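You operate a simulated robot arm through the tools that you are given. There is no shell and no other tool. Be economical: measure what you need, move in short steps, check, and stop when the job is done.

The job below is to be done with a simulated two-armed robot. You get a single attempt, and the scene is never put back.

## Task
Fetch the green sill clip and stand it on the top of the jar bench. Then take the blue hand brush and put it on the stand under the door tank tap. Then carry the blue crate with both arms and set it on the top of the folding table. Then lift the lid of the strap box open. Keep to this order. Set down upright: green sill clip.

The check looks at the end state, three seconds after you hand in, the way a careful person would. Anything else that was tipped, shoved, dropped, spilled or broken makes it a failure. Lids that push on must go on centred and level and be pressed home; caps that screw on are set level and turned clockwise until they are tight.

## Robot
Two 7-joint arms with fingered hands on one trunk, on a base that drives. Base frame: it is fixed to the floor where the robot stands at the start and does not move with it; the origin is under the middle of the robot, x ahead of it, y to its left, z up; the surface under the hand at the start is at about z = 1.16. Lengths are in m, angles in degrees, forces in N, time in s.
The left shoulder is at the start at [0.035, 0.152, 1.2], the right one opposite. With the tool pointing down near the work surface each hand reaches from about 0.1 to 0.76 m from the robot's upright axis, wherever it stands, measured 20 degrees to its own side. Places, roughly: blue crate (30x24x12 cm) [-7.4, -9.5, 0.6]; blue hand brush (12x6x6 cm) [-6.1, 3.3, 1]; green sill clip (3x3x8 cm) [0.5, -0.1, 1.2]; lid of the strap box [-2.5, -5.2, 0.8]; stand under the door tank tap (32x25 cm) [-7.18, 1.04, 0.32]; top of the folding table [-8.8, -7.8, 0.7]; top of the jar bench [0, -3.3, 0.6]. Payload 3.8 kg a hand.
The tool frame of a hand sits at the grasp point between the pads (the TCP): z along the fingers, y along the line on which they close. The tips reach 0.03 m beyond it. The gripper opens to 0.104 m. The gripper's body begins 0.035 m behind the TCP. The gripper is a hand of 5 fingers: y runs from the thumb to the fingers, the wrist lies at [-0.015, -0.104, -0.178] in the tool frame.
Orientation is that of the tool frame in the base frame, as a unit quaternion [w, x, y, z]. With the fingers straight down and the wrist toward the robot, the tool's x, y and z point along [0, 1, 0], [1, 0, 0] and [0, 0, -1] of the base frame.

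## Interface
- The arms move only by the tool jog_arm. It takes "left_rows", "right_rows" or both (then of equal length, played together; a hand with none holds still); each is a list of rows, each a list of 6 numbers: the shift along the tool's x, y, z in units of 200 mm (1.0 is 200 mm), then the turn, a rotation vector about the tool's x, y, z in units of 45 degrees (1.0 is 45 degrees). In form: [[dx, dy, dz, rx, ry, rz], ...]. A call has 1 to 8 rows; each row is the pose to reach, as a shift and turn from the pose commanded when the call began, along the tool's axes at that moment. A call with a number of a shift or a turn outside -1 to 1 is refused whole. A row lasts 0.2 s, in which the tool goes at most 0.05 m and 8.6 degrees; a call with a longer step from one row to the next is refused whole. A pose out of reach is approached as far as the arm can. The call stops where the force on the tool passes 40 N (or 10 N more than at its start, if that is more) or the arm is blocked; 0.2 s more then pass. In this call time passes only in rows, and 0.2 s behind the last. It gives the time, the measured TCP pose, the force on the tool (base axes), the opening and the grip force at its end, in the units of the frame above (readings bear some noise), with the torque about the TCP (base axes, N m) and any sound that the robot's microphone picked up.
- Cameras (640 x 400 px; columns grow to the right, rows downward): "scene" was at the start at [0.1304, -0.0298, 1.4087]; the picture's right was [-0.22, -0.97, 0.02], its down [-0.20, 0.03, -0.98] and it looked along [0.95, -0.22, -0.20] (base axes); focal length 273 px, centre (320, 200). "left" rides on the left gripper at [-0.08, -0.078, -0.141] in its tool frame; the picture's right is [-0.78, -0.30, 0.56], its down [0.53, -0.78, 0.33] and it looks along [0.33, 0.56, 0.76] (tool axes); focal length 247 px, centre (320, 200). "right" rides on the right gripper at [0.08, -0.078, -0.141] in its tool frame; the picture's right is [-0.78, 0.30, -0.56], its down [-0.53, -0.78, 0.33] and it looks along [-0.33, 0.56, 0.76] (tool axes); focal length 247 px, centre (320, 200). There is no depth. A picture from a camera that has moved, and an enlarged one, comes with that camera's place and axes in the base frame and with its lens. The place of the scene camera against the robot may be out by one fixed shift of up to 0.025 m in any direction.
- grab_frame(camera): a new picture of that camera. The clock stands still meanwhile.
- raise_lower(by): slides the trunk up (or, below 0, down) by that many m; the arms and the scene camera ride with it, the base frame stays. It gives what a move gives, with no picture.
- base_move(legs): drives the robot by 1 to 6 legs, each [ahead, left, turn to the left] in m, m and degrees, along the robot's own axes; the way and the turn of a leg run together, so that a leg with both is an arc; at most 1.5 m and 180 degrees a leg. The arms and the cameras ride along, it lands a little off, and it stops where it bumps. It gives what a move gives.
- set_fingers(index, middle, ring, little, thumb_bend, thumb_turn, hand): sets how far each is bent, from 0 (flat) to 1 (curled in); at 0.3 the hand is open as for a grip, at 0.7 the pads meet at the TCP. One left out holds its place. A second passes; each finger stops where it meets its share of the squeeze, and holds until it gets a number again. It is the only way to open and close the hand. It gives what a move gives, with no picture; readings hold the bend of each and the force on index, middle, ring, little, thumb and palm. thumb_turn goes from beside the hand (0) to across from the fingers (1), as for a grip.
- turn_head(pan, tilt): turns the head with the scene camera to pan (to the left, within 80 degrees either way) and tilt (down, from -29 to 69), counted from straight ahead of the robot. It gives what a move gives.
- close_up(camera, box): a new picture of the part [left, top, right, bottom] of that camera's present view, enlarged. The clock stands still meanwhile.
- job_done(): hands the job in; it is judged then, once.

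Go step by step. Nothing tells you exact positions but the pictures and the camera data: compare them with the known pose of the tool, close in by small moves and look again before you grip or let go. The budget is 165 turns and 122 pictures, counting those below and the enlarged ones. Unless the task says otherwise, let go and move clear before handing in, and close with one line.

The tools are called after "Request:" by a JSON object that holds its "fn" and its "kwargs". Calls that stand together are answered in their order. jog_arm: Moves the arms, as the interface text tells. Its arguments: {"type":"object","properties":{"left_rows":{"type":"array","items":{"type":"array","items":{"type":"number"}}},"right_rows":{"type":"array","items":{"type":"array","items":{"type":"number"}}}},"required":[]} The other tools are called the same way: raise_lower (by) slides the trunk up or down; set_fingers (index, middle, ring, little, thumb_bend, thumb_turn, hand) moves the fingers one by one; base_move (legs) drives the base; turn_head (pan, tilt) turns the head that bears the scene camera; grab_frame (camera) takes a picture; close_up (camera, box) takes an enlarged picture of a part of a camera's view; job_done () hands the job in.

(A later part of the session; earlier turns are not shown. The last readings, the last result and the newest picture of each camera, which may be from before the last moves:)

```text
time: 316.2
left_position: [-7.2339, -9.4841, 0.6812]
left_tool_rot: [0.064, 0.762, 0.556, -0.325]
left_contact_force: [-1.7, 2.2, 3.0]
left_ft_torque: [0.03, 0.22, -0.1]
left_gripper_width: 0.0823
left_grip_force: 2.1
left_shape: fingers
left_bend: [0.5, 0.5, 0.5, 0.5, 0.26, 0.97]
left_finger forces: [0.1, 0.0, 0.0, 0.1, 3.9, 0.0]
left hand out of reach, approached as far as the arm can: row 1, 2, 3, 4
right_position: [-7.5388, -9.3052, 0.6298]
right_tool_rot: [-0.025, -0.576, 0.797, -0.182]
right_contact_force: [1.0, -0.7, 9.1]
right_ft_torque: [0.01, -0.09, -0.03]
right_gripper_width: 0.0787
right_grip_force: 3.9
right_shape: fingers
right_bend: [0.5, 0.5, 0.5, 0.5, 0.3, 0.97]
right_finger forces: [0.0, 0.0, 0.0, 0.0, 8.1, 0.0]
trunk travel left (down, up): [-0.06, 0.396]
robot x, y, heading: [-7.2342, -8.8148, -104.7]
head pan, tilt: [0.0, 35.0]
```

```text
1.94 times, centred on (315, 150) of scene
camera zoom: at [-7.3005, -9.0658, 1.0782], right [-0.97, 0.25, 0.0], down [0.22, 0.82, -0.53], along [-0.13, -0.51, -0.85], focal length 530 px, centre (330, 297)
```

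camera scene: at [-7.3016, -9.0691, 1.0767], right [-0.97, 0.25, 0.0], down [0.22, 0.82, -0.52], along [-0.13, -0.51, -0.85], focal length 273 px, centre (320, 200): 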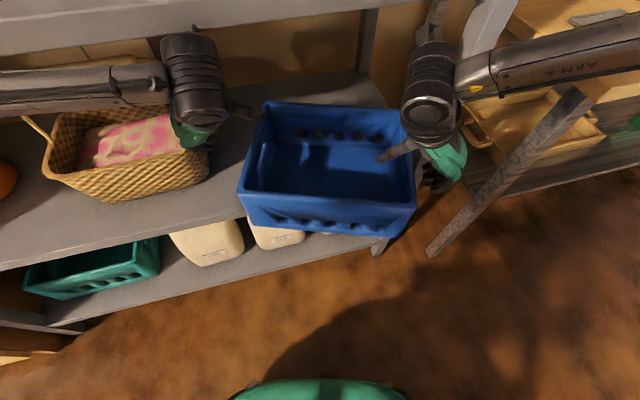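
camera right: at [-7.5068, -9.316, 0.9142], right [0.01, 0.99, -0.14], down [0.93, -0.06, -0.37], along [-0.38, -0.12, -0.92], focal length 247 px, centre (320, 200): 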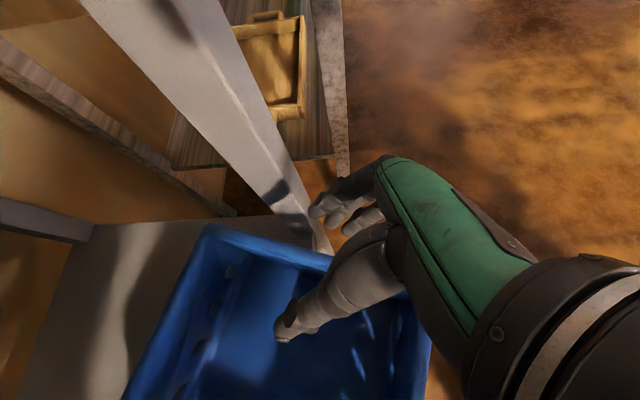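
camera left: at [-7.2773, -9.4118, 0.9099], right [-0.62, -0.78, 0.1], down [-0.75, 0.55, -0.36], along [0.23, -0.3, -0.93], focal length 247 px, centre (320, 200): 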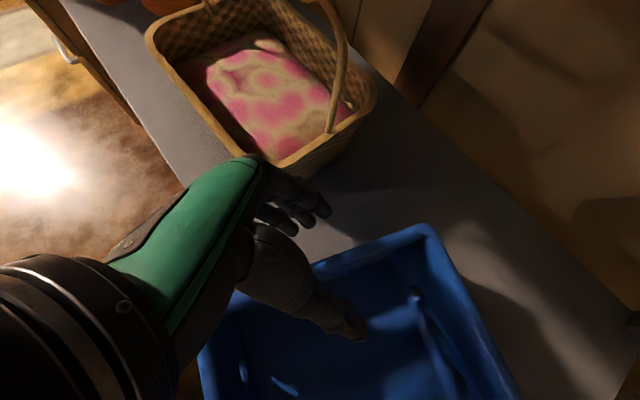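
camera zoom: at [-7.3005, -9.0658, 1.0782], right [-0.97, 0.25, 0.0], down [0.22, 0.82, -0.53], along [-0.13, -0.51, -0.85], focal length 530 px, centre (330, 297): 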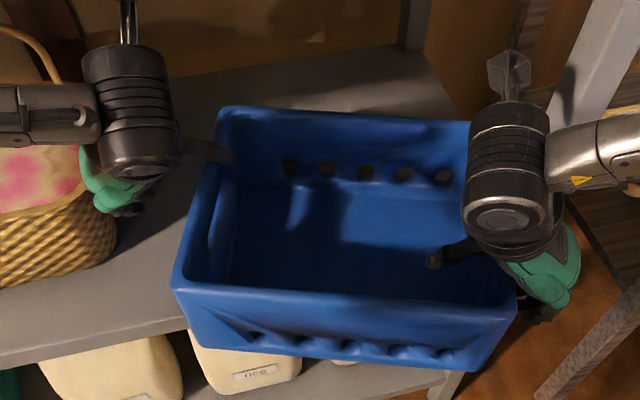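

The right hand is in place on the right wall, but the left arm can't reach its wall while the crate is yawed. I'll close the right hand, lift the left hand clear, and use the right hand to turn the crate straight so its left side comes out of the rack.

Request:
{"fn": "set_fingers", "kwargs": {"hand": "right", "index": 0.8, "middle": 0.8, "ring": 0.8, "little": 0.8, "thumb_bend": 0.8, "thumb_turn": 1}}

Request:
{"fn": "jog_arm", "kwargs": {"left_rows": [[0, 0, -0.2, 0, 0, 0], [0, 0.05, -0.4, 0, 0, 0], [0, 0.1, -0.6, 0, 0, 0], [0, 0.15, -0.8, 0, 0, 0]]}}

Request:
{"fn": "jog_arm", "kwargs": {"right_rows": [[0, -0.03, 0, 0.024, -0.025, -0.09], [0, -0.05, 0, 0.047, -0.05, -0.18], [0, -0.07, 0, 0.071, -0.076, -0.27]]}}

Request:
{"fn": "grab_frame", "kwargs": {"camera": "scene"}}

```text
time: 317.2
left_position: [-7.2329, -9.4842, 0.679]
left_tool_rot: [0.064, 0.762, 0.556, -0.325]
left_contact_force: [-2.5, 2.8, 8.4]
left_ft_torque: [0.09, 0.5, -0.14]
left_gripper_width: 0.0883
left_grip_force: 4.6
left_shape: fingers
left_bend: [0.5, 0.5, 0.5, 0.5, 0.21, 0.95]
left_finger forces: [0.0, 0.1, 0.1, 0.0, 8.8, 0.1]
right_position: [-7.5379, -9.3042, 0.6286]
right_tool_rot: [-0.025, -0.576, 0.797, -0.18]
right_contact_force: [12.4, -0.8, 10.0]
right_ft_torque: [0.44, 3.01, 0.42]
right_gripper_width: 0.0111
right_grip_force: 54.0
right_shape: fingers
right_bend: [0.72, 0.66, 0.72, 0.75, 0.77, 1.0]
right_finger forces: [8.6, 10.8, 11.3, 13.2, 63.5, 0.1]
trunk travel left (down, up): [-0.06, 0.396]
robot x, y, heading: [-7.237, -8.8125, -104.7]
head pan, tilt: [0.0, 35.0]
```

```text
time: 318.2
left_position: [-7.1393, -9.4116, 0.7897]
left_tool_rot: [0.07, 0.756, 0.559, -0.332]
left_contact_force: [0.2, -1.0, -0.8]
left_ft_torque: [-0.01, 0.0, 0.03]
left_gripper_width: 0.0778
left_grip_force: 0.0
left_shape: fingers
left_bend: [0.5, 0.5, 0.5, 0.5, 0.3, 0.97]
left_finger forces: [0.1, 0.1, 0.0, 0.1, 0.1, 0.0]
right_position: [-7.5389, -9.304, 0.6278]
right_tool_rot: [-0.024, -0.574, 0.798, -0.18]
right_contact_force: [4.0, 1.8, 8.4]
right_ft_torque: [-0.34, 0.88, 0.2]
right_gripper_width: 0.0096
right_grip_force: 30.5
right_shape: fingers
right_bend: [0.73, 0.72, 0.72, 0.76, 0.72, 1.0]
right_finger forces: [8.1, 7.6, 5.7, 4.2, 34.8, 0.0]
trunk travel left (down, up): [-0.06, 0.396]
robot x, y, heading: [-7.2356, -8.8147, -104.8]
head pan, tilt: [0.0, 35.0]
```

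```text
time: 319.0
left_position: [-7.1402, -9.4135, 0.7869]
left_tool_rot: [0.071, 0.755, 0.561, -0.331]
left_contact_force: [-1.0, 0.5, -0.6]
left_ft_torque: [0.02, 0.04, 0.04]
left_gripper_width: 0.078
left_grip_force: 0.1
left_shape: fingers
left_bend: [0.5, 0.5, 0.5, 0.5, 0.3, 0.97]
left_finger forces: [0.0, 0.1, 0.0, 0.0, 0.1, 0.0]
right_position: [-7.5259, -9.3111, 0.6288]
right_tool_rot: [-0.001, -0.662, 0.727, -0.181]
right_contact_force: [1.0, 0.5, -1.6]
right_ft_torque: [0.3, 0.74, 0.01]
right_gripper_width: 0.0096
right_grip_force: 26.1
right_shape: fingers
right_bend: [0.73, 0.72, 0.73, 0.77, 0.72, 0.99]
right_finger forces: [11.3, 7.5, 6.7, 1.1, 26.4, 0.0]
trunk travel left (down, up): [-0.06, 0.396]
robot x, y, heading: [-7.2388, -8.8157, -104.7]
head pan, tilt: [0.0, 35.0]
```

```text
21 pictures are left
camera scene: at [-7.3012, -9.0681, 1.0768], right [-0.97, 0.25, 0.0], down [0.22, 0.82, -0.52], along [-0.13, -0.51, -0.85], focal length 273 px, centre (320, 200)
```

scene: 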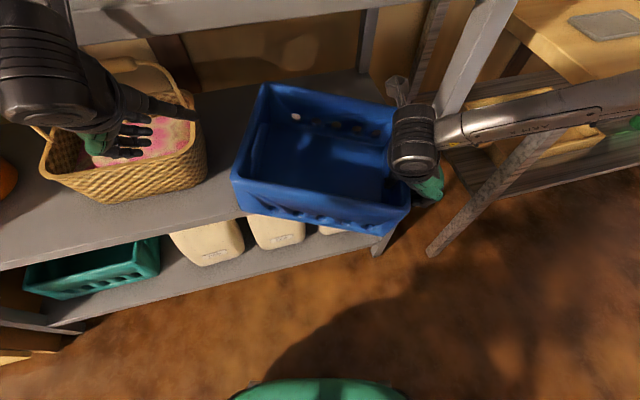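

Closing the right hand rolled the crate slightly, raising its left side a few centimetres, but the grip is strong. I'll back the base 7 cm so the left wall clears the rack while its rear still rests on the shelf, and re-angle the left hand.

Request:
{"fn": "base_move", "kwargs": {"legs": [[-0.07, 0, 0]]}}

Request:
{"fn": "jog_arm", "kwargs": {"left_rows": [[0.1, 0.05, 0, -0.08, 0.15, 0], [0.2, 0.05, 0, -0.16, 0.3, 0], [0.2, 0.05, 0, -0.24, 0.45, 0], [0.2, 0.05, 0, -0.33, 0.6, 0]]}}

Request:
{"fn": "grab_frame", "kwargs": {"camera": "scene"}}

```text
time: 320.0
left_position: [-7.1217, -9.3469, 0.7877]
left_tool_rot: [0.071, 0.755, 0.561, -0.331]
left_contact_force: [-0.1, -0.3, 0.0]
left_ft_torque: [0.02, 0.01, 0.01]
left_gripper_width: 0.0779
left_grip_force: 0.0
left_shape: fingers
left_bend: [0.5, 0.5, 0.5, 0.5, 0.3, 0.97]
left_finger forces: [0.0, 0.1, 0.0, 0.0, 0.0, 0.0]
right_position: [-7.5065, -9.2437, 0.631]
right_tool_rot: [-0.002, -0.663, 0.726, -0.181]
right_contact_force: [0.5, 0.6, -5.7]
right_ft_torque: [0.47, 0.7, 0.04]
right_gripper_width: 0.0096
right_grip_force: 26.1
right_shape: fingers
right_bend: [0.73, 0.72, 0.73, 0.77, 0.71, 0.99]
right_finger forces: [10.2, 7.8, 7.2, 1.6, 26.1, 0.0]
trunk travel left (down, up): [-0.06, 0.396]
robot x, y, heading: [-7.2163, -8.7475, -104.5]
head pan, tilt: [0.0, 35.0]
```

```text
time: 321.0
left_position: [-7.1082, -9.3174, 0.7634]
left_tool_rot: [0.035, 0.796, 0.6, -0.069]
left_contact_force: [-0.5, -0.5, -0.5]
left_ft_torque: [-0.04, 0.03, 0.03]
left_gripper_width: 0.0779
left_grip_force: 0.1
left_shape: fingers
left_bend: [0.5, 0.5, 0.5, 0.5, 0.3, 0.97]
left_finger forces: [0.1, 0.0, 0.0, 0.0, 0.1, 0.0]
right_position: [-7.5075, -9.245, 0.6301]
right_tool_rot: [-0.002, -0.662, 0.727, -0.181]
right_contact_force: [0.0, 0.8, -5.8]
right_ft_torque: [0.52, 0.7, 0.0]
right_gripper_width: 0.0098
right_grip_force: 26.4
right_shape: fingers
right_bend: [0.73, 0.72, 0.73, 0.77, 0.71, 0.99]
right_finger forces: [11.0, 8.4, 6.3, 1.2, 26.0, 0.0]
trunk travel left (down, up): [-0.06, 0.396]
robot x, y, heading: [-7.217, -8.745, -104.6]
head pan, tilt: [0.0, 35.0]
```

```text
20 pictures are left
camera scene: at [-7.2841, -9.0027, 1.0768], right [-0.97, 0.25, 0.0], down [0.21, 0.82, -0.52], along [-0.13, -0.51, -0.85], focal length 273 px, centre (320, 200)
```

scene: 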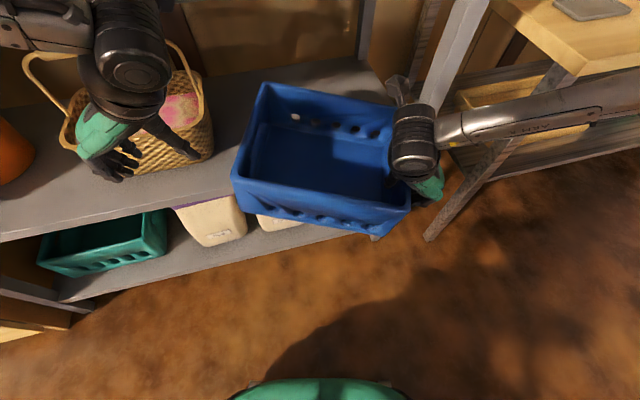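

The crate moved rigidly with the right hand and bears only a small load. I'll bring the left hand over the left wall and lower it.

Request:
{"fn": "jog_arm", "kwargs": {"left_rows": [[-0.15, -0.18, 0.01, 0, 0, 0], [-0.3, -0.36, 0.02, 0, 0, 0], [-0.46, -0.54, 0.025, 0, 0, 0]]}}

Request:
{"fn": "grab_frame", "kwargs": {"camera": "left"}}

```text
time: 321.8
left_position: [-7.2007, -9.3645, 0.7748]
left_tool_rot: [0.035, 0.796, 0.6, -0.072]
left_contact_force: [-0.2, 0.3, -0.5]
left_ft_torque: [0.02, 0.0, 0.02]
left_gripper_width: 0.0777
left_grip_force: 0.1
left_shape: fingers
left_bend: [0.5, 0.5, 0.5, 0.5, 0.3, 0.97]
left_finger forces: [0.0, 0.0, 0.0, 0.0, 0.1, 0.0]
left hand out of reach, approached as far as the arm can: row 3
right_position: [-7.5061, -9.245, 0.6297]
right_tool_rot: [-0.001, -0.662, 0.727, -0.182]
right_contact_force: [-0.6, -0.3, -5.2]
right_ft_torque: [0.48, 0.73, -0.04]
right_gripper_width: 0.01
right_grip_force: 26.8
right_shape: fingers
right_bend: [0.73, 0.72, 0.73, 0.77, 0.71, 0.99]
right_finger forces: [11.0, 8.4, 6.3, 1.1, 25.9, 0.0]
trunk travel left (down, up): [-0.06, 0.396]
robot x, y, heading: [-7.2149, -8.7488, -104.7]
head pan, tilt: [0.0, 35.0]
```

```text
19 pictures are left
camera left: at [-7.2878, -9.3993, 0.9286], right [-0.53, -0.73, -0.42], down [-0.63, 0.68, -0.39], along [0.57, 0.06, -0.82], focal length 247 px, centre (320, 200)
```

left: 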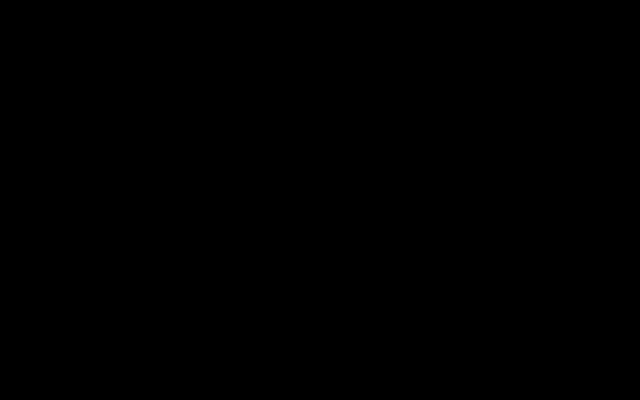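

The left camera view is dark only because it is right by the shelf edge. The left wrist is too near the midline, so I'll restore the inward tilt of the left hand, which moves the wrist outward.

Request:
{"fn": "jog_arm", "kwargs": {"left_rows": [[0, 0, 0, 0.17, 0, 0], [0, 0, 0, 0.33, 0, 0]]}}

Request:
{"fn": "close_up", "kwargs": {"camera": "scene", "box": [130, 40, 460, 250]}}

```text
time: 322.4
left_position: [-7.2019, -9.3649, 0.7749]
left_tool_rot: [-0.068, 0.793, 0.587, -0.149]
left_contact_force: [-0.1, -0.1, 1.0]
left_ft_torque: [-0.01, 0.02, 0.01]
left_gripper_width: 0.0781
left_grip_force: 0.0
left_shape: fingers
left_bend: [0.5, 0.5, 0.5, 0.5, 0.3, 0.97]
left_finger forces: [0.0, 0.0, 0.0, 0.1, 0.0, 0.0]
right_position: [-7.5064, -9.2439, 0.6298]
right_tool_rot: [-0.002, -0.663, 0.727, -0.18]
right_contact_force: [0.3, -0.2, -5.2]
right_ft_torque: [0.51, 0.72, -0.03]
right_gripper_width: 0.0097
right_grip_force: 26.1
right_shape: fingers
right_bend: [0.73, 0.72, 0.73, 0.77, 0.71, 0.99]
right_finger forces: [10.9, 8.3, 6.4, 1.2, 25.9, 0.0]
trunk travel left (down, up): [-0.06, 0.396]
robot x, y, heading: [-7.2142, -8.7465, -104.4]
head pan, tilt: [0.0, 35.0]
```

```text
1.90 times, centred on (295, 145) of scene
camera zoom: at [-7.2833, -9.0023, 1.077], right [-0.97, 0.25, 0.0], down [0.21, 0.82, -0.52], along [-0.13, -0.51, -0.85], focal length 521 px, centre (368, 305)
```

zoom: 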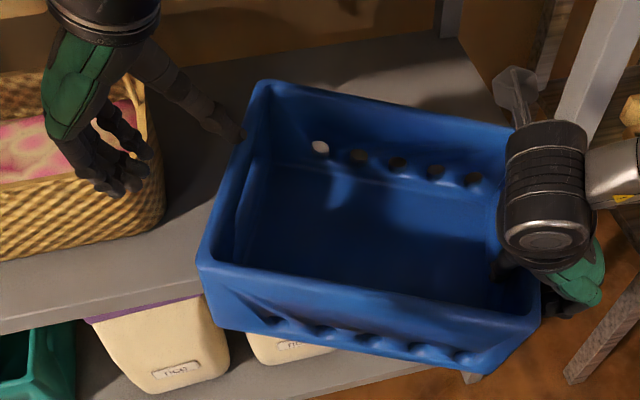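

Request:
{"fn": "jog_arm", "kwargs": {"left_rows": [[-0.045, -0.1, 0.0, 0, 0, 0], [-0.1, -0.2, 0.0, 0, 0, 0], [-0.07, -0.15, 0.17, 0, 0, 0], [-0.04, -0.1, 0.34, 0, 0, 0], [0, -0.04, 0.5, 0, 0, 0], [0, -0.01, 0.58, 0, 0, 0]]}}

Request:
{"fn": "close_up", "kwargs": {"camera": "scene", "box": [130, 40, 460, 250]}}

```text
time: 323.8
left_position: [-7.2347, -9.3715, 0.665]
left_tool_rot: [-0.069, 0.794, 0.585, -0.15]
left_contact_force: [-1.7, 1.1, 3.3]
left_ft_torque: [-0.05, 0.0, -0.01]
left_gripper_width: 0.0788
left_grip_force: 1.5
left_shape: fingers
left_bend: [0.5, 0.5, 0.5, 0.5, 0.29, 0.97]
left_finger forces: [0.1, 0.1, 0.0, 0.0, 3.5, 0.0]
left hand out of reach, approached as far as the arm can: row 6
right_position: [-7.5068, -9.2444, 0.6304]
right_tool_rot: [-0.001, -0.662, 0.727, -0.18]
right_contact_force: [1.3, -1.6, -8.9]
right_ft_torque: [0.98, 1.64, -0.16]
right_gripper_width: 0.0101
right_grip_force: 35.6
right_shape: fingers
right_bend: [0.73, 0.72, 0.73, 0.77, 0.72, 0.98]
right_finger forces: [12.7, 12.0, 9.3, 1.8, 34.7, 0.1]
trunk travel left (down, up): [-0.06, 0.396]
robot x, y, heading: [-7.2158, -8.747, -105.0]
head pan, tilt: [0.0, 35.0]
```

```text
1.90 times, centred on (295, 145) of scene
camera zoom: at [-7.2836, -9.0027, 1.0768], right [-0.97, 0.25, 0.0], down [0.21, 0.82, -0.52], along [-0.13, -0.51, -0.85], focal length 521 px, centre (368, 305)
```

zoom: 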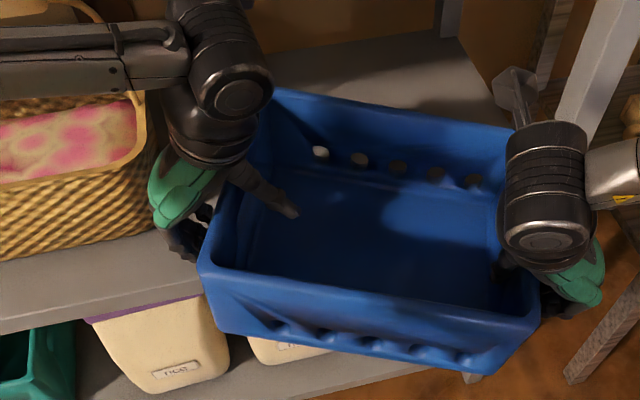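

The left hand is now over the wall correctly. I'll close it.

Request:
{"fn": "set_fingers", "kwargs": {"hand": "left", "index": 0.8, "middle": 0.8, "ring": 0.8, "little": 0.8, "thumb_bend": 0.8, "thumb_turn": 1}}

```text
time: 324.8
left_position: [-7.2341, -9.3703, 0.6659]
left_tool_rot: [-0.07, 0.794, 0.585, -0.148]
left_contact_force: [-2.9, 5.0, 0.1]
left_ft_torque: [-1.13, -2.88, -0.82]
left_gripper_width: 0.0154
left_grip_force: 46.9
left_shape: fingers
left_bend: [0.72, 0.63, 0.64, 0.72, 0.8, 1.0]
left_finger forces: [8.2, 10.8, 11.2, 15.2, 48.8, 0.1]
right_position: [-7.507, -9.2456, 0.6301]
right_tool_rot: [-0.002, -0.662, 0.727, -0.181]
right_contact_force: [2.5, -5.5, 0.7]
right_ft_torque: [1.02, 2.11, -0.24]
right_gripper_width: 0.0099
right_grip_force: 40.2
right_shape: fingers
right_bend: [0.73, 0.72, 0.73, 0.77, 0.73, 0.98]
right_finger forces: [13.5, 13.5, 9.8, 2.5, 42.0, 0.0]
trunk travel left (down, up): [-0.06, 0.396]
robot x, y, heading: [-7.2177, -8.749, -104.5]
head pan, tilt: [0.0, 35.0]
```

Both walls are firmly gripped. I'll lift 2.5 cm with the trunk and back out of the rack.

Request:
{"fn": "raise_lower", "kwargs": {"by": 0.025}}

Request:
{"fn": "base_move", "kwargs": {"legs": [[-0.25, 0, 0]]}}

Request:
{"fn": "grab_frame", "kwargs": {"camera": "scene"}}

```text
time: 325.6
left_position: [-7.2338, -9.3704, 0.7163]
left_tool_rot: [-0.058, 0.795, 0.581, -0.162]
left_contact_force: [-12.3, 8.2, -19.3]
left_ft_torque: [-1.22, -3.84, -0.63]
left_gripper_width: 0.0199
left_grip_force: 53.8
left_shape: fingers
left_bend: [0.72, 0.62, 0.62, 0.72, 0.76, 1.0]
left_finger forces: [8.0, 13.4, 13.3, 12.6, 60.1, 0.0]
right_position: [-7.505, -9.2474, 0.6537]
right_tool_rot: [-0.002, -0.664, 0.725, -0.183]
right_contact_force: [12.4, -9.2, 13.1]
right_ft_torque: [-0.09, 0.19, -0.04]
right_gripper_width: 0.0093
right_grip_force: 23.3
right_shape: fingers
right_bend: [0.73, 0.73, 0.74, 0.77, 0.7, 0.98]
right_finger forces: [5.9, 5.0, 2.6, 0.0, 33.1, 0.0]
trunk travel left (down, up): [-0.085, 0.371]
robot x, y, heading: [-7.2143, -8.748, -104.8]
head pan, tilt: [0.0, 35.0]
```

```text
time: 327.4
left_position: [-7.17, -9.1288, 0.7179]
left_tool_rot: [-0.056, 0.794, 0.582, -0.165]
left_contact_force: [-17.3, 10.0, -19.3]
left_ft_torque: [-1.21, -3.71, -0.57]
left_gripper_width: 0.0211
left_grip_force: 52.0
left_shape: fingers
left_bend: [0.72, 0.62, 0.62, 0.72, 0.76, 1.0]
left_finger forces: [7.3, 11.0, 12.0, 12.4, 60.9, 0.1]
right_position: [-7.4438, -9.0045, 0.6571]
right_tool_rot: [-0.003, -0.663, 0.726, -0.183]
right_contact_force: [16.2, -9.9, 12.5]
right_ft_torque: [-0.04, 0.34, -0.05]
right_gripper_width: 0.0093
right_grip_force: 24.2
right_shape: fingers
right_bend: [0.73, 0.73, 0.74, 0.77, 0.7, 0.98]
right_finger forces: [5.5, 4.7, 2.0, 0.1, 35.9, 0.1]
trunk travel left (down, up): [-0.085, 0.371]
robot x, y, heading: [-7.1533, -8.5063, -104.6]
head pan, tilt: [0.0, 35.0]
```

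```text
16 pictures are left
camera scene: at [-7.216, -8.7434, 1.1157], right [-0.97, 0.25, 0.0], down [0.21, 0.8, -0.57], along [-0.14, -0.55, -0.82], focal length 273 px, centre (320, 200)
```

scene: 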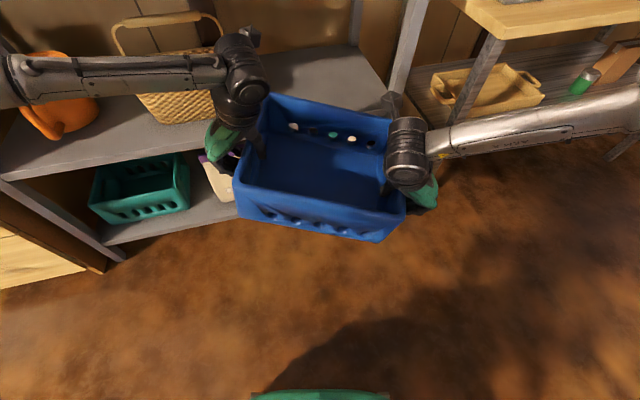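

The crate is out and held by both hands. The left hand is pulling a bit high, so I'll lower it to level the crate, then raise the trunk and turn toward the folding table.

Request:
{"fn": "jog_arm", "kwargs": {"left_rows": [[0.01, 0.02, 0.07, 0, 0, 0], [0.03, 0.05, 0.16, 0, 0, 0]]}}

Request:
{"fn": "raise_lower", "kwargs": {"by": 0.22}}

Request:
{"fn": "base_move", "kwargs": {"legs": [[-0.15, 0, 0], [0, 0, -75]]}}

Request:
{"fn": "grab_frame", "kwargs": {"camera": "scene"}}

```text
time: 328.0
left_position: [-7.1635, -9.1252, 0.6864]
left_tool_rot: [-0.058, 0.795, 0.58, -0.167]
left_contact_force: [-13.9, 8.4, 1.6]
left_ft_torque: [-0.64, -1.68, -0.32]
left_gripper_width: 0.0125
left_grip_force: 36.8
left_shape: fingers
left_bend: [0.72, 0.66, 0.67, 0.73, 0.78, 1.0]
left_finger forces: [5.4, 6.6, 6.4, 7.6, 48.5, 0.0]
left hand out of reach, approached as far as the arm can: row 1, 2
right_position: [-7.4425, -9.0047, 0.6551]
right_tool_rot: [-0.001, -0.663, 0.726, -0.182]
right_contact_force: [12.8, -8.2, -7.3]
right_ft_torque: [1.58, 3.25, -0.37]
right_gripper_width: 0.0101
right_grip_force: 48.8
right_shape: fingers
right_bend: [0.73, 0.73, 0.74, 0.77, 0.75, 0.97]
right_finger forces: [14.3, 15.7, 12.6, 3.0, 52.4, 0.0]
trunk travel left (down, up): [-0.085, 0.371]
robot x, y, heading: [-7.1559, -8.5069, -104.7]
head pan, tilt: [0.0, 35.0]
```

```text
time: 330.3
left_position: [-7.1573, -9.1108, 1.0915]
left_tool_rot: [0.035, 0.788, 0.55, -0.274]
left_contact_force: [-21.6, 8.9, -10.5]
left_ft_torque: [-0.5, -1.16, 0.21]
left_gripper_width: 0.0196
left_grip_force: 26.2
left_shape: fingers
left_bend: [0.73, 0.72, 0.71, 0.74, 0.67, 1.0]
left_finger forces: [2.8, 5.0, 4.8, 2.0, 37.0, 0.1]
right_position: [-7.4435, -9.0045, 1.002]
right_tool_rot: [-0.09, -0.664, 0.702, -0.24]
right_contact_force: [22.1, -8.5, 5.0]
right_ft_torque: [0.66, 0.86, -0.36]
right_gripper_width: 0.0087
right_grip_force: 26.8
right_shape: fingers
right_bend: [0.73, 0.73, 0.74, 0.77, 0.7, 0.96]
right_finger forces: [6.4, 6.7, 2.8, 0.0, 38.9, 0.0]
trunk travel left (down, up): [-0.305, 0.151]
robot x, y, heading: [-7.1505, -8.5059, -104.6]
head pan, tilt: [0.0, 35.0]
```

```text
time: 334.9
left_position: [-7.6981, -8.5283, 1.0927]
left_tool_rot: [-0.137, 0.96, -0.033, -0.241]
left_contact_force: [2.1, 23.4, -10.7]
left_ft_torque: [-1.2, 0.12, 0.16]
left_gripper_width: 0.0194
left_grip_force: 26.0
left_shape: fingers
left_bend: [0.73, 0.72, 0.71, 0.74, 0.67, 1.0]
left_finger forces: [2.9, 4.8, 4.8, 2.2, 36.7, 0.1]
right_position: [-7.677, -8.2248, 1.0025]
right_tool_rot: [-0.216, -0.11, 0.96, -0.139]
right_contact_force: [-2.1, -22.7, 6.4]
right_ft_torque: [0.92, -0.35, -0.37]
right_gripper_width: 0.0089
right_grip_force: 27.0
right_shape: fingers
right_bend: [0.73, 0.73, 0.74, 0.77, 0.7, 0.96]
right_finger forces: [6.5, 6.4, 2.8, 0.0, 38.5, 0.0]
trunk travel left (down, up): [-0.305, 0.151]
robot x, y, heading: [-7.1142, -8.3655, -178.4]
head pan, tilt: [0.0, 35.0]
```

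```text
15 pictures are left
camera scene: at [-7.2355, -8.3743, 1.397], right [-0.03, 1.0, 0.0], down [0.62, 0.02, -0.78], along [-0.78, -0.02, -0.62], focal length 273 px, centre (320, 200)
```

scene: 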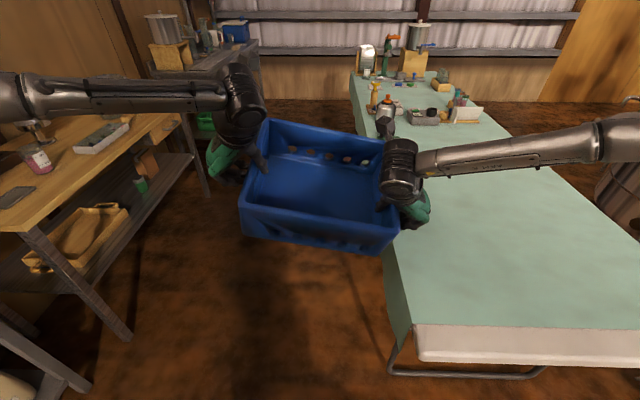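

The crate is held well, and the folding table is to the right with its near half empty. I'll level the crate by lowering the left hand, then shift right over the table and slightly forward.

Request:
{"fn": "jog_arm", "kwargs": {"left_rows": [[0.04, 0.02, 0.07, 0, 0, 0], [0.08, 0.04, 0.14, 0, 0, 0], [0.12, 0.06, 0.21, 0, 0, 0]]}}

Request:
{"fn": "base_move", "kwargs": {"legs": [[0, -0.6, -1.6], [0.1, 0, 0]]}}

Request:
{"fn": "grab_frame", "kwargs": {"camera": "scene"}}

```text
time: 335.7
left_position: [-7.6913, -8.5332, 1.0475]
left_tool_rot: [-0.139, 0.96, -0.035, -0.242]
left_contact_force: [4.4, 16.3, 4.3]
left_ft_torque: [-0.43, 0.04, 0.09]
left_gripper_width: 0.0126
left_grip_force: 18.7
left_shape: fingers
left_bend: [0.73, 0.72, 0.72, 0.74, 0.72, 1.0]
left_finger forces: [3.3, 3.3, 2.3, 0.5, 27.5, 0.1]
left hand out of reach, approached as far as the arm can: row 1, 2, 3
right_position: [-7.6771, -8.2252, 1.0006]
right_tool_rot: [-0.216, -0.112, 0.96, -0.138]
right_contact_force: [-3.6, -16.1, -9.2]
right_ft_torque: [3.3, -0.49, -0.87]
right_gripper_width: 0.0098
right_grip_force: 48.5
right_shape: fingers
right_bend: [0.73, 0.73, 0.74, 0.77, 0.75, 0.96]
right_finger forces: [12.2, 13.9, 12.9, 5.4, 51.8, 0.0]
trunk travel left (down, up): [-0.305, 0.151]
robot x, y, heading: [-7.1174, -8.3635, -178.4]
head pan, tilt: [0.0, 35.0]
```

```text
time: 339.8
left_position: [-7.8053, -7.9202, 1.047]
left_tool_rot: [-0.142, 0.959, -0.05, -0.24]
left_contact_force: [3.8, 25.7, 2.1]
left_ft_torque: [-0.58, 0.03, 0.17]
left_gripper_width: 0.0128
left_grip_force: 20.7
left_shape: fingers
left_bend: [0.73, 0.72, 0.72, 0.74, 0.71, 1.0]
left_finger forces: [2.5, 2.7, 1.7, 0.0, 33.9, 0.0]
right_position: [-7.7809, -7.6103, 1.003]
right_tool_rot: [-0.219, -0.096, 0.961, -0.135]
right_contact_force: [-4.9, -26.9, -7.6]
right_ft_torque: [3.16, -0.6, -0.93]
right_gripper_width: 0.0102
right_grip_force: 46.0
right_shape: fingers
right_bend: [0.73, 0.73, 0.74, 0.77, 0.76, 0.96]
right_finger forces: [10.5, 11.6, 11.4, 4.2, 54.7, 0.0]
trunk travel left (down, up): [-0.305, 0.151]
robot x, y, heading: [-7.2249, -7.7658, 179.9]
head pan, tilt: [0.0, 35.0]
```

```text
14 pictures are left
camera scene: at [-7.3431, -7.7737, 1.3973], right [0.0, 1.0, 0.0], down [0.62, 0.0, -0.78], along [-0.78, 0.0, -0.62], focal length 273 px, centre (320, 200)
```

scene: 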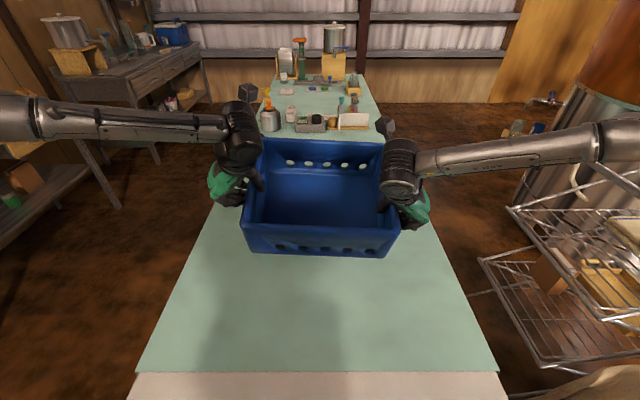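

The crate is level over the empty near half of the table. I'll lower it in steps.

Request:
{"fn": "raise_lower", "kwargs": {"by": -0.1}}

```text
time: 341.1
left_position: [-7.8059, -7.9195, 0.9479]
left_tool_rot: [-0.143, 0.959, -0.05, -0.24]
left_contact_force: [4.5, 18.1, 2.0]
left_ft_torque: [-0.63, 0.04, 0.11]
left_gripper_width: 0.0123
left_grip_force: 21.4
left_shape: fingers
left_bend: [0.73, 0.72, 0.72, 0.74, 0.71, 1.0]
left_finger forces: [4.2, 4.5, 3.3, 0.6, 30.0, 0.0]
right_position: [-7.7821, -7.6108, 0.9033]
right_tool_rot: [-0.218, -0.097, 0.962, -0.136]
right_contact_force: [-4.3, -16.4, -6.9]
right_ft_torque: [2.84, -0.52, -0.8]
right_gripper_width: 0.0101
right_grip_force: 44.9
right_shape: fingers
right_bend: [0.73, 0.73, 0.73, 0.77, 0.75, 0.97]
right_finger forces: [11.3, 12.5, 11.7, 4.4, 50.3, 0.0]
trunk travel left (down, up): [-0.205, 0.251]
robot x, y, heading: [-7.2244, -7.7684, 180.0]
head pan, tilt: [0.0, 35.0]
```

Request:
{"fn": "raise_lower", "kwargs": {"by": -0.07}}

Request:
{"fn": "grab_frame", "kwargs": {"camera": "scene"}}

```text
time: 342.2
left_position: [-7.8059, -7.9217, 0.8792]
left_tool_rot: [-0.142, 0.959, -0.05, -0.24]
left_contact_force: [1.5, 11.5, 4.6]
left_ft_torque: [-0.66, -0.12, 0.13]
left_gripper_width: 0.0118
left_grip_force: 20.8
left_shape: fingers
left_bend: [0.73, 0.72, 0.72, 0.75, 0.72, 1.0]
left_finger forces: [4.7, 5.3, 4.2, 0.5, 27.0, 0.0]
right_position: [-7.7824, -7.6117, 0.8371]
right_tool_rot: [-0.225, -0.096, 0.96, -0.136]
right_contact_force: [-15.1, -16.8, 27.2]
right_ft_torque: [2.58, -1.19, -0.93]
right_gripper_width: 0.0102
right_grip_force: 49.7
right_shape: fingers
right_bend: [0.73, 0.73, 0.74, 0.77, 0.76, 0.94]
right_finger forces: [10.5, 14.3, 11.2, 4.1, 60.1, 0.0]
trunk travel left (down, up): [-0.135, 0.321]
robot x, y, heading: [-7.2309, -7.7666, 180.0]
head pan, tilt: [0.0, 35.0]
```

```text
13 pictures are left
camera scene: at [-7.4294, -7.7751, 1.1894], right [0.0, 1.0, 0.0], down [0.77, 0.0, -0.64], along [-0.64, 0.0, -0.77], focal length 273 px, centre (320, 200)
```

scene: 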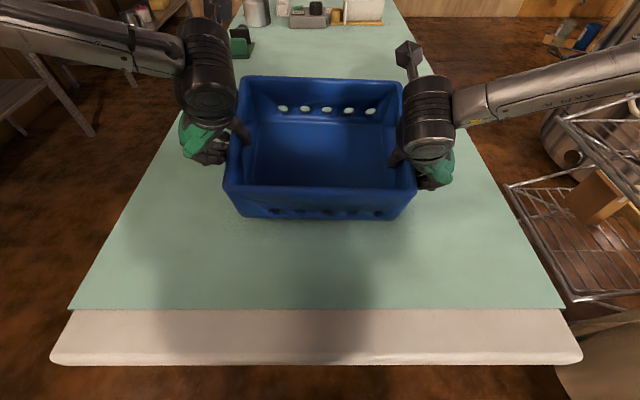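

The right edge is touching the table (27 N) and the left side is still a few centimetres high. I'll lower the left hand until it rests.

Request:
{"fn": "jog_arm", "kwargs": {"left_rows": [[0.03, 0.015, 0.05, 0, 0, 0], [0.06, 0.03, 0.1, 0, 0, 0], [0.09, 0.05, 0.16, 0, 0, 0]]}}

```text
time: 343.2
left_position: [-7.8088, -7.9207, 0.8466]
left_tool_rot: [-0.144, 0.956, -0.052, -0.249]
left_contact_force: [1.3, 3.0, 16.1]
left_ft_torque: [-1.01, -0.62, 0.24]
left_gripper_width: 0.0099
left_grip_force: 28.5
left_shape: fingers
left_bend: [0.73, 0.73, 0.72, 0.74, 0.74, 0.98]
left_finger forces: [9.1, 7.4, 6.8, 3.6, 30.6, 0.0]
right_position: [-7.7805, -7.6113, 0.8351]
right_tool_rot: [-0.22, -0.097, 0.961, -0.134]
right_contact_force: [-3.4, -7.0, 14.5]
right_ft_torque: [3.1, -2.1, -1.01]
right_gripper_width: 0.011
right_grip_force: 55.2
right_shape: fingers
right_bend: [0.73, 0.73, 0.73, 0.77, 0.78, 0.92]
right_finger forces: [13.4, 16.5, 14.5, 8.2, 58.1, 0.1]
trunk travel left (down, up): [-0.135, 0.321]
robot x, y, heading: [-7.2266, -7.7611, 179.8]
head pan, tilt: [0.0, 35.0]
stopped in row 3 (left hand): the force on the tool passed its limit at 40 N (the readings are from after the stop); the commanded pose is now the measured one
```

Both sides rest on the table. I'll open both hands, then lift them straight along their approach.

Request:
{"fn": "set_fingers", "kwargs": {"hand": "left", "index": 0.45, "middle": 0.45, "ring": 0.45, "little": 0.45, "thumb_bend": 0.4}}

Request:
{"fn": "set_fingers", "kwargs": {"hand": "right", "index": 0.45, "middle": 0.45, "ring": 0.45, "little": 0.45, "thumb_bend": 0.4}}

Request:
{"fn": "close_up", "kwargs": {"camera": "scene", "box": [160, 40, 480, 240]}}

```text
time: 344.2
left_position: [-7.8058, -7.9231, 0.8436]
left_tool_rot: [-0.144, 0.957, -0.051, -0.245]
left_contact_force: [1.7, 2.4, 8.2]
left_ft_torque: [0.1, -0.12, 0.02]
left_gripper_width: 0.0736
left_grip_force: 3.7
left_shape: fingers
left_bend: [0.45, 0.45, 0.45, 0.45, 0.4, 0.98]
left_finger forces: [0.0, 0.1, 0.0, 0.0, 7.2, 0.0]
right_position: [-7.7802, -7.6114, 0.8344]
right_tool_rot: [-0.22, -0.097, 0.961, -0.136]
right_contact_force: [-8.9, -7.7, 21.3]
right_ft_torque: [2.84, -1.87, -0.79]
right_gripper_width: 0.0108
right_grip_force: 53.8
right_shape: fingers
right_bend: [0.73, 0.73, 0.73, 0.77, 0.78, 0.92]
right_finger forces: [11.7, 13.4, 15.5, 8.8, 56.9, 0.1]
trunk travel left (down, up): [-0.135, 0.321]
robot x, y, heading: [-7.225, -7.7657, 179.8]
head pan, tilt: [0.0, 35.0]
```

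```text
time: 345.2
left_position: [-7.8076, -7.9208, 0.8432]
left_tool_rot: [-0.144, 0.958, -0.049, -0.244]
left_contact_force: [-0.2, -0.2, -0.6]
left_ft_torque: [-0.02, -0.02, 0.06]
left_gripper_width: 0.0715
left_grip_force: 0.0
left_shape: fingers
left_bend: [0.45, 0.45, 0.45, 0.45, 0.4, 0.99]
left_finger forces: [0.1, 0.0, 0.1, 0.1, 0.0, 0.0]
right_position: [-7.7807, -7.6104, 0.8305]
right_tool_rot: [-0.217, -0.097, 0.962, -0.136]
right_contact_force: [-0.3, 0.0, -0.4]
right_ft_torque: [-0.02, 0.01, 0.0]
right_gripper_width: 0.0708
right_grip_force: 0.1
right_shape: fingers
right_bend: [0.45, 0.45, 0.45, 0.45, 0.4, 1.0]
right_finger forces: [0.1, 0.0, 0.0, 0.0, 0.0, 0.1]
trunk travel left (down, up): [-0.135, 0.321]
robot x, y, heading: [-7.224, -7.7645, 180.3]
head pan, tilt: [0.0, 35.0]
```

```text
2.00 times, centred on (320, 140) of scene
camera zoom: at [-7.4304, -7.7739, 1.1887], right [0.0, 1.0, 0.0], down [0.77, 0.0, -0.64], along [-0.64, 0.0, -0.77], focal length 547 px, centre (320, 320)
```

zoom: 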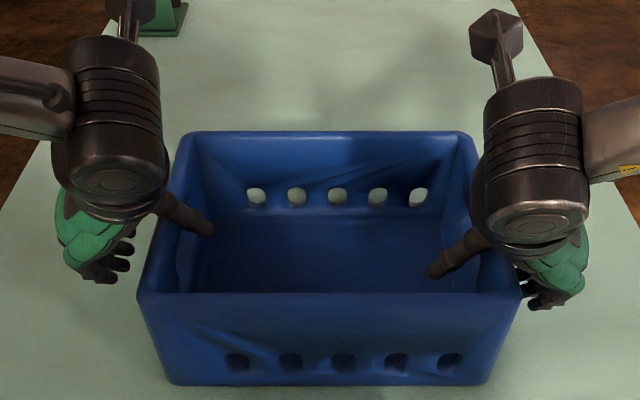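

The crate sits flat. I'll raise straight up with the trunk.

Request:
{"fn": "raise_lower", "kwargs": {"by": 0.18}}

Request:
{"fn": "grab_frame", "kwargs": {"camera": "scene"}}

```text
time: 347.2
left_position: [-7.8063, -7.9201, 1.0488]
left_tool_rot: [-0.142, 0.952, -0.053, -0.265]
left_contact_force: [0.2, 0.6, -0.1]
left_ft_torque: [-0.02, 0.02, -0.02]
left_gripper_width: 0.0714
left_grip_force: 0.0
left_shape: fingers
left_bend: [0.45, 0.45, 0.45, 0.45, 0.4, 0.99]
left_finger forces: [0.0, 0.0, 0.0, 0.0, 0.0, 0.0]
right_position: [-7.7805, -7.6102, 1.0141]
right_tool_rot: [-0.22, -0.096, 0.961, -0.137]
right_contact_force: [0.3, -0.8, 0.0]
right_ft_torque: [-0.01, 0.0, 0.0]
right_gripper_width: 0.0707
right_grip_force: 0.0
right_shape: fingers
right_bend: [0.45, 0.45, 0.45, 0.45, 0.4, 1.0]
right_finger forces: [0.0, 0.0, 0.0, 0.0, 0.0, 0.1]
trunk travel left (down, up): [-0.315, 0.141]
robot x, y, heading: [-7.2277, -7.7657, 179.8]
head pan, tilt: [0.0, 35.0]
```

```text
11 pictures are left
camera scene: at [-7.3411, -7.7742, 1.4082], right [0.0, 1.0, 0.0], down [0.62, 0.0, -0.79], along [-0.79, 0.0, -0.62], focal length 273 px, centre (320, 200)
```

scene: 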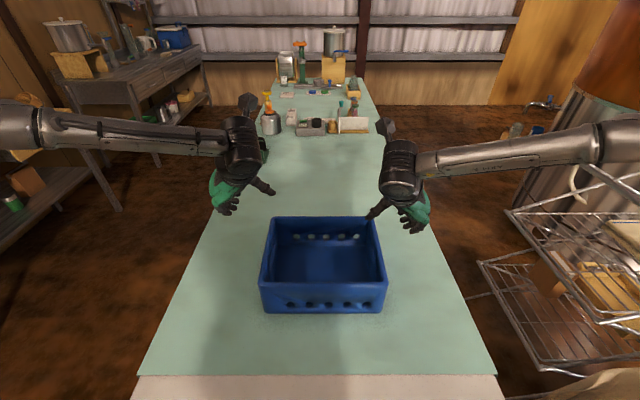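

The crate stands cleanly on the folding table. I'll back away and return both hands to a compact pose before driving to the strap box.

Request:
{"fn": "base_move", "kwargs": {"legs": [[-0.35, 0, 0]]}}

Request:
{"fn": "jog_arm", "kwargs": {"right_rows": [[0, 0, -0.1, 0.014, -0.059, -0.142], [0, 0, -0.2, 0.027, -0.117, -0.284], [0, 0, -0.3, 0.041, -0.176, -0.427], [0, 0, -0.3, 0.055, -0.235, -0.569], [0, 0, -0.3, 0.068, -0.293, -0.711], [0, 0, -0.3, 0.082, -0.352, -0.853]], "left_rows": [[0, 0, -0.1, 0.02, 0.068, 0.15], [0, 0, -0.2, 0.041, 0.136, 0.3], [0, 0, -0.3, 0.061, 0.204, 0.449], [0, 0, -0.3, 0.082, 0.271, 0.599], [0, 0, -0.3, 0.102, 0.339, 0.748], [0, 0, -0.3, 0.123, 0.407, 0.898]]}}

Request:
{"fn": "jog_arm", "kwargs": {"right_rows": [[0, 0, 0, 0.014, -0.059, -0.142], [0, 0, 0, 0.027, -0.117, -0.284], [0, 0, 0, 0.041, -0.176, -0.427], [0, 0, 0, 0.055, -0.235, -0.569], [0, 0, 0, 0.068, -0.293, -0.711], [0, 0, 0, 0.082, -0.352, -0.853]], "left_rows": [[0, 0, 0, 0.02, 0.068, 0.15], [0, 0, 0, 0.041, 0.136, 0.3], [0, 0, 0, 0.061, 0.204, 0.449], [0, 0, 0, 0.082, 0.271, 0.599], [0, 0, 0, 0.102, 0.339, 0.748], [0, 0, 0, 0.123, 0.407, 0.898]]}}

```text
time: 349.5
left_position: [-7.4436, -7.9189, 1.0489]
left_tool_rot: [-0.142, 0.952, -0.056, -0.265]
left_contact_force: [-0.5, -0.2, 0.2]
left_ft_torque: [-0.01, -0.01, 0.02]
left_gripper_width: 0.0715
left_grip_force: 0.1
left_shape: fingers
left_bend: [0.45, 0.45, 0.45, 0.45, 0.4, 0.99]
left_finger forces: [0.0, 0.0, 0.1, 0.1, 0.0, 0.0]
right_position: [-7.4179, -7.6092, 1.0136]
right_tool_rot: [-0.219, -0.095, 0.961, -0.137]
right_contact_force: [-0.2, 0.3, 0.5]
right_ft_torque: [0.03, 0.0, -0.01]
right_gripper_width: 0.0707
right_grip_force: 0.1
right_shape: fingers
right_bend: [0.45, 0.45, 0.45, 0.45, 0.4, 1.0]
right_finger forces: [0.0, 0.0, 0.1, 0.0, 0.0, 0.0]
trunk travel left (down, up): [-0.315, 0.141]
robot x, y, heading: [-6.8644, -7.7658, 179.8]
head pan, tilt: [0.0, 35.0]
```

```text
time: 350.9
left_position: [-7.4136, -7.9363, 1.0991]
left_tool_rot: [-0.078, 0.895, -0.415, -0.143]
left_contact_force: [0.0, -0.4, 0.5]
left_ft_torque: [0.03, -0.02, -0.01]
left_gripper_width: 0.0716
left_grip_force: 0.0
left_shape: fingers
left_bend: [0.45, 0.45, 0.45, 0.45, 0.4, 0.99]
left_finger forces: [0.1, 0.0, 0.1, 0.0, 0.0, 0.0]
right_position: [-7.3951, -7.59, 1.0678]
right_tool_rot: [-0.118, -0.429, 0.893, -0.072]
right_contact_force: [-0.3, 0.5, -0.5]
right_ft_torque: [-0.04, 0.01, 0.02]
right_gripper_width: 0.0707
right_grip_force: 0.2
right_shape: fingers
right_bend: [0.45, 0.45, 0.45, 0.45, 0.4, 1.0]
right_finger forces: [0.1, 0.0, 0.0, 0.0, 0.0, 0.1]
trunk travel left (down, up): [-0.315, 0.141]
robot x, y, heading: [-6.8663, -7.7646, 179.7]
head pan, tilt: [0.0, 35.0]
```

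```text
time: 352.3
left_position: [-7.4153, -7.9366, 1.0993]
left_tool_rot: [0.0, -0.704, 0.71, 0.0]
left_contact_force: [-0.1, 0.0, 0.5]
left_ft_torque: [0.01, 0.0, -0.01]
left_gripper_width: 0.0715
left_grip_force: 0.0
left_shape: fingers
left_bend: [0.45, 0.45, 0.45, 0.45, 0.4, 0.99]
left_finger forces: [0.1, 0.0, 0.0, 0.0, 0.0, 0.0]
right_position: [-7.3934, -7.5915, 1.0648]
right_tool_rot: [-0.001, 0.707, -0.707, 0.0]
right_contact_force: [-0.3, -0.2, -0.2]
right_ft_torque: [-0.02, 0.01, -0.01]
right_gripper_width: 0.071
right_grip_force: 0.1
right_shape: fingers
right_bend: [0.45, 0.45, 0.45, 0.45, 0.4, 1.0]
right_finger forces: [0.0, 0.1, 0.0, 0.1, 0.0, 0.0]
trunk travel left (down, up): [-0.315, 0.141]
robot x, y, heading: [-6.8631, -7.7644, 179.7]
head pan, tilt: [0.0, 35.0]
```

Request:
{"fn": "jog_arm", "kwargs": {"right_rows": [[0, -0.2, -0.1, 0, 0, 0], [0, -0.4, -0.2, 0, 0, 0], [0, -0.6, -0.35, 0, 0, 0], [0, -0.8, -0.5, 0, 0, 0], [0, -0.9, -0.7, 0, 0, 0]], "left_rows": [[0, -0.2, -0.1, 0, 0, 0], [0, -0.4, -0.2, 0, 0, 0], [0, -0.6, -0.35, 0, 0, 0], [0, -0.8, -0.5, 0, 0, 0], [0, -0.9, -0.7, 0, 0, 0]]}}

Request:
{"fn": "base_move", "kwargs": {"legs": [[0, 0, 150]]}}

Request:
{"fn": "turn_head", "kwargs": {"pan": 10, "tilt": 15}}

Request:
{"fn": "grab_frame", "kwargs": {"camera": "scene"}}

```text
time: 353.5
left_position: [-7.2323, -7.9385, 1.2407]
left_tool_rot: [-0.001, -0.706, 0.709, 0.001]
left_contact_force: [0.3, 0.0, 0.4]
left_ft_torque: [-0.02, 0.02, 0.01]
left_gripper_width: 0.0716
left_grip_force: 0.0
left_shape: fingers
left_bend: [0.45, 0.45, 0.45, 0.45, 0.4, 0.99]
left_finger forces: [0.1, 0.1, 0.0, 0.1, 0.0, 0.0]
right_position: [-7.2105, -7.5915, 1.2087]
right_tool_rot: [0.001, -0.706, 0.708, 0.001]
right_contact_force: [0.3, 0.5, -0.5]
right_ft_torque: [-0.01, 0.02, -0.01]
right_gripper_width: 0.0709
right_grip_force: 0.0
right_shape: fingers
right_bend: [0.45, 0.45, 0.45, 0.45, 0.4, 1.0]
right_finger forces: [0.0, 0.1, 0.0, 0.0, 0.0, 0.1]
trunk travel left (down, up): [-0.315, 0.141]
robot x, y, heading: [-6.8646, -7.7665, 179.4]
head pan, tilt: [0.0, 35.0]
```

```text
time: 360.2
left_position: [-6.4561, -7.7682, 1.24]
left_tool_rot: [0.0, 0.845, 0.534, 0.0]
left_contact_force: [-0.5, -0.1, 0.3]
left_ft_torque: [0.0, 0.01, 0.01]
left_gripper_width: 0.0714
left_grip_force: 0.0
left_shape: fingers
left_bend: [0.45, 0.45, 0.45, 0.45, 0.4, 0.99]
left_finger forces: [0.0, 0.1, 0.1, 0.0, 0.0, 0.0]
right_position: [-6.6237, -8.0735, 1.2086]
right_tool_rot: [0.0, 0.845, 0.535, -0.001]
right_contact_force: [0.3, 0.2, -0.9]
right_ft_torque: [0.0, -0.02, 0.02]
right_gripper_width: 0.0708
right_grip_force: 0.1
right_shape: fingers
right_bend: [0.45, 0.45, 0.45, 0.45, 0.4, 1.0]
right_finger forces: [0.1, 0.2, 0.1, 0.1, 0.0, 0.0]
trunk travel left (down, up): [-0.315, 0.141]
robot x, y, heading: [-6.8686, -7.7672, -25.4]
head pan, tilt: [0.0, 35.0]
```

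```text
time: 361.1
left_position: [-6.4544, -7.7681, 1.24]
left_tool_rot: [0.001, 0.845, 0.534, 0.0]
left_contact_force: [0.1, -0.1, 0.3]
left_ft_torque: [0.02, -0.02, 0.06]
left_gripper_width: 0.071
left_grip_force: 0.1
left_shape: fingers
left_bend: [0.45, 0.45, 0.45, 0.45, 0.4, 0.99]
left_finger forces: [0.0, 0.0, 0.0, 0.1, 0.0, 0.1]
right_position: [-6.6235, -8.072, 1.2079]
right_tool_rot: [0.0, 0.845, 0.535, 0.0]
right_contact_force: [-0.4, -0.2, 0.1]
right_ft_torque: [0.01, 0.01, -0.04]
right_gripper_width: 0.0708
right_grip_force: 0.0
right_shape: fingers
right_bend: [0.45, 0.45, 0.45, 0.45, 0.4, 1.0]
right_finger forces: [0.1, 0.0, 0.0, 0.0, 0.1, 0.0]
trunk travel left (down, up): [-0.315, 0.141]
robot x, y, heading: [-6.8646, -7.7668, -25.5]
head pan, tilt: [10.0, 15.0]
```

```text
10 pictures are left
camera scene: at [-6.7536, -7.8119, 1.4399], right [-0.27, -0.96, -0.01], down [-0.3, 0.09, -0.95], along [0.92, -0.25, -0.31], focal length 273 px, centre (320, 200)
```

scene: 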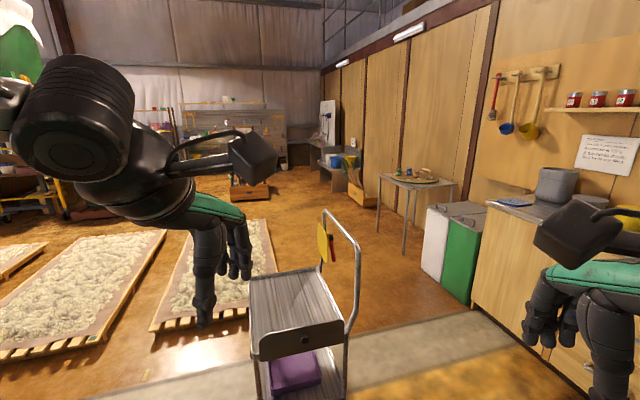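

The south route past the cart is tight, so I'll go back north by the known lane and around the beds' north end.

Request:
{"fn": "base_move", "kwargs": {"legs": [[0, 0, 115.5], [0.05, -0.12, 0], [0.65, -0.58, 0], [0.7, -0.43, 0], [1.4, -0.02, 0]]}}

```text
time: 382.0
left_position: [-5.7499, -4.6109, 1.2397]
left_tool_rot: [-0.001, 0.023, 1.0, -0.001]
left_contact_force: [0.0, -0.8, -0.2]
left_ft_torque: [-0.02, 0.0, -0.04]
left_gripper_width: 0.071
left_grip_force: 0.1
left_shape: fingers
left_bend: [0.45, 0.45, 0.45, 0.45, 0.4, 0.99]
left_finger forces: [0.1, 0.0, 0.1, 0.0, 0.1, 0.0]
right_position: [-5.4022, -4.6478, 1.2074]
right_tool_rot: [0.0, 0.022, 1.0, 0.0]
right_contact_force: [-1.2, -0.1, 0.1]
right_ft_torque: [-0.01, -0.01, -0.01]
right_gripper_width: 0.0709
right_grip_force: 0.1
right_shape: fingers
right_bend: [0.45, 0.45, 0.45, 0.45, 0.4, 1.0]
right_finger forces: [0.0, 0.0, 0.1, 0.0, 0.0, 0.0]
trunk travel left (down, up): [-0.315, 0.141]
robot x, y, heading: [-5.5924, -4.9883, 87.3]
head pan, tilt: [10.0, 15.0]
```

Request:
{"fn": "base_move", "kwargs": {"legs": [[0, 0, 2.7], [1.5, 0.08, 0], [1.52, 0, 0], [0, 0, -90]]}}

Request:
{"fn": "turn_head", "kwargs": {"pan": -20, "tilt": 15}}

Request:
{"fn": "grab_frame", "kwargs": {"camera": "scene"}}

```text
refused: 1.52 is not a number from -1.5 to 1.5
```

```text
time: 382.9
left_position: [-5.7495, -4.6084, 1.2389]
left_tool_rot: [0.0, 0.023, 1.0, 0.0]
left_contact_force: [-0.9, -0.4, 0.1]
left_ft_torque: [0.02, 0.01, 0.02]
left_gripper_width: 0.0713
left_grip_force: 0.1
left_shape: fingers
left_bend: [0.45, 0.45, 0.45, 0.45, 0.4, 0.99]
left_finger forces: [0.0, 0.1, 0.0, 0.0, 0.0, 0.0]
right_position: [-5.4028, -4.6466, 1.208]
right_tool_rot: [0.001, 0.021, 1.0, 0.0]
right_contact_force: [-0.2, -0.3, 0.0]
right_ft_torque: [0.0, -0.03, 0.0]
right_gripper_width: 0.0708
right_grip_force: 0.1
right_shape: fingers
right_bend: [0.45, 0.45, 0.45, 0.45, 0.4, 1.0]
right_finger forces: [0.0, 0.1, 0.1, 0.0, 0.0, 0.0]
trunk travel left (down, up): [-0.315, 0.141]
robot x, y, heading: [-5.5939, -4.9886, 87.4]
head pan, tilt: [-20.0, 15.0]
```

```text
9 pictures are left
camera scene: at [-5.5564, -4.8857, 1.4402], right [0.92, -0.39, 0.02], down [-0.1, -0.29, -0.95], along [0.37, 0.88, -0.31], focal length 273 px, centre (320, 200)
```

scene: 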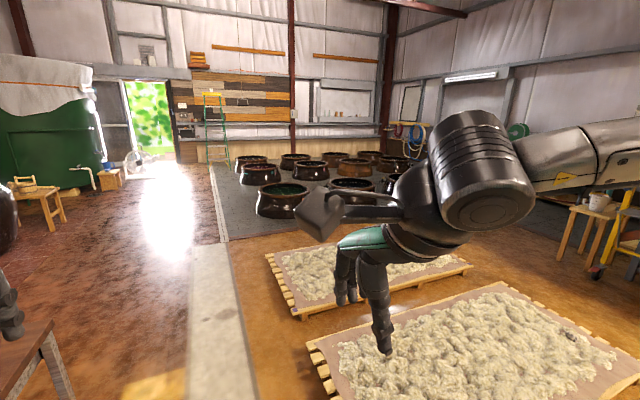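

The strip north of the beds is clear (y -1.3 to -2.35). I'll continue north and then east along it.

Request:
{"fn": "base_move", "kwargs": {"legs": [[0, 0, 2.6], [1.5, 0.08, 0], [1.5, 0, 0], [0.13, 0, 0], [0, 0, -90]]}}

```text
refused: leg 2 is longer than a leg can be; nothing moved
```

Request:
{"fn": "base_move", "kwargs": {"legs": [[0, 0, 2.6], [1.4, 0.08, 0], [1.5, 0, 0], [0.23, 0, 0], [0, 0, -90]]}}

```text
time: 402.5
left_position: [-5.3646, -1.6638, 1.2399]
left_tool_rot: [0.0, 0.696, 0.718, 0.0]
left_contact_force: [0.3, -0.6, 0.3]
left_ft_torque: [0.01, 0.02, 0.01]
left_gripper_width: 0.0713
left_grip_force: 0.0
left_shape: fingers
left_bend: [0.45, 0.45, 0.45, 0.45, 0.4, 0.99]
left_finger forces: [0.0, 0.1, 0.0, 0.0, 0.0, 0.0]
right_position: [-5.3743, -2.0115, 1.2075]
right_tool_rot: [0.001, 0.695, 0.719, 0.0]
right_contact_force: [0.0, 0.6, 0.1]
right_ft_torque: [-0.01, 0.03, 0.0]
right_gripper_width: 0.0708
right_grip_force: 0.2
right_shape: fingers
right_bend: [0.45, 0.45, 0.45, 0.45, 0.4, 1.0]
right_finger forces: [0.0, 0.0, 0.0, 0.0, 0.0, 0.1]
trunk travel left (down, up): [-0.315, 0.141]
robot x, y, heading: [-5.7301, -1.8481, 1.8]
head pan, tilt: [-20.0, 15.0]
```

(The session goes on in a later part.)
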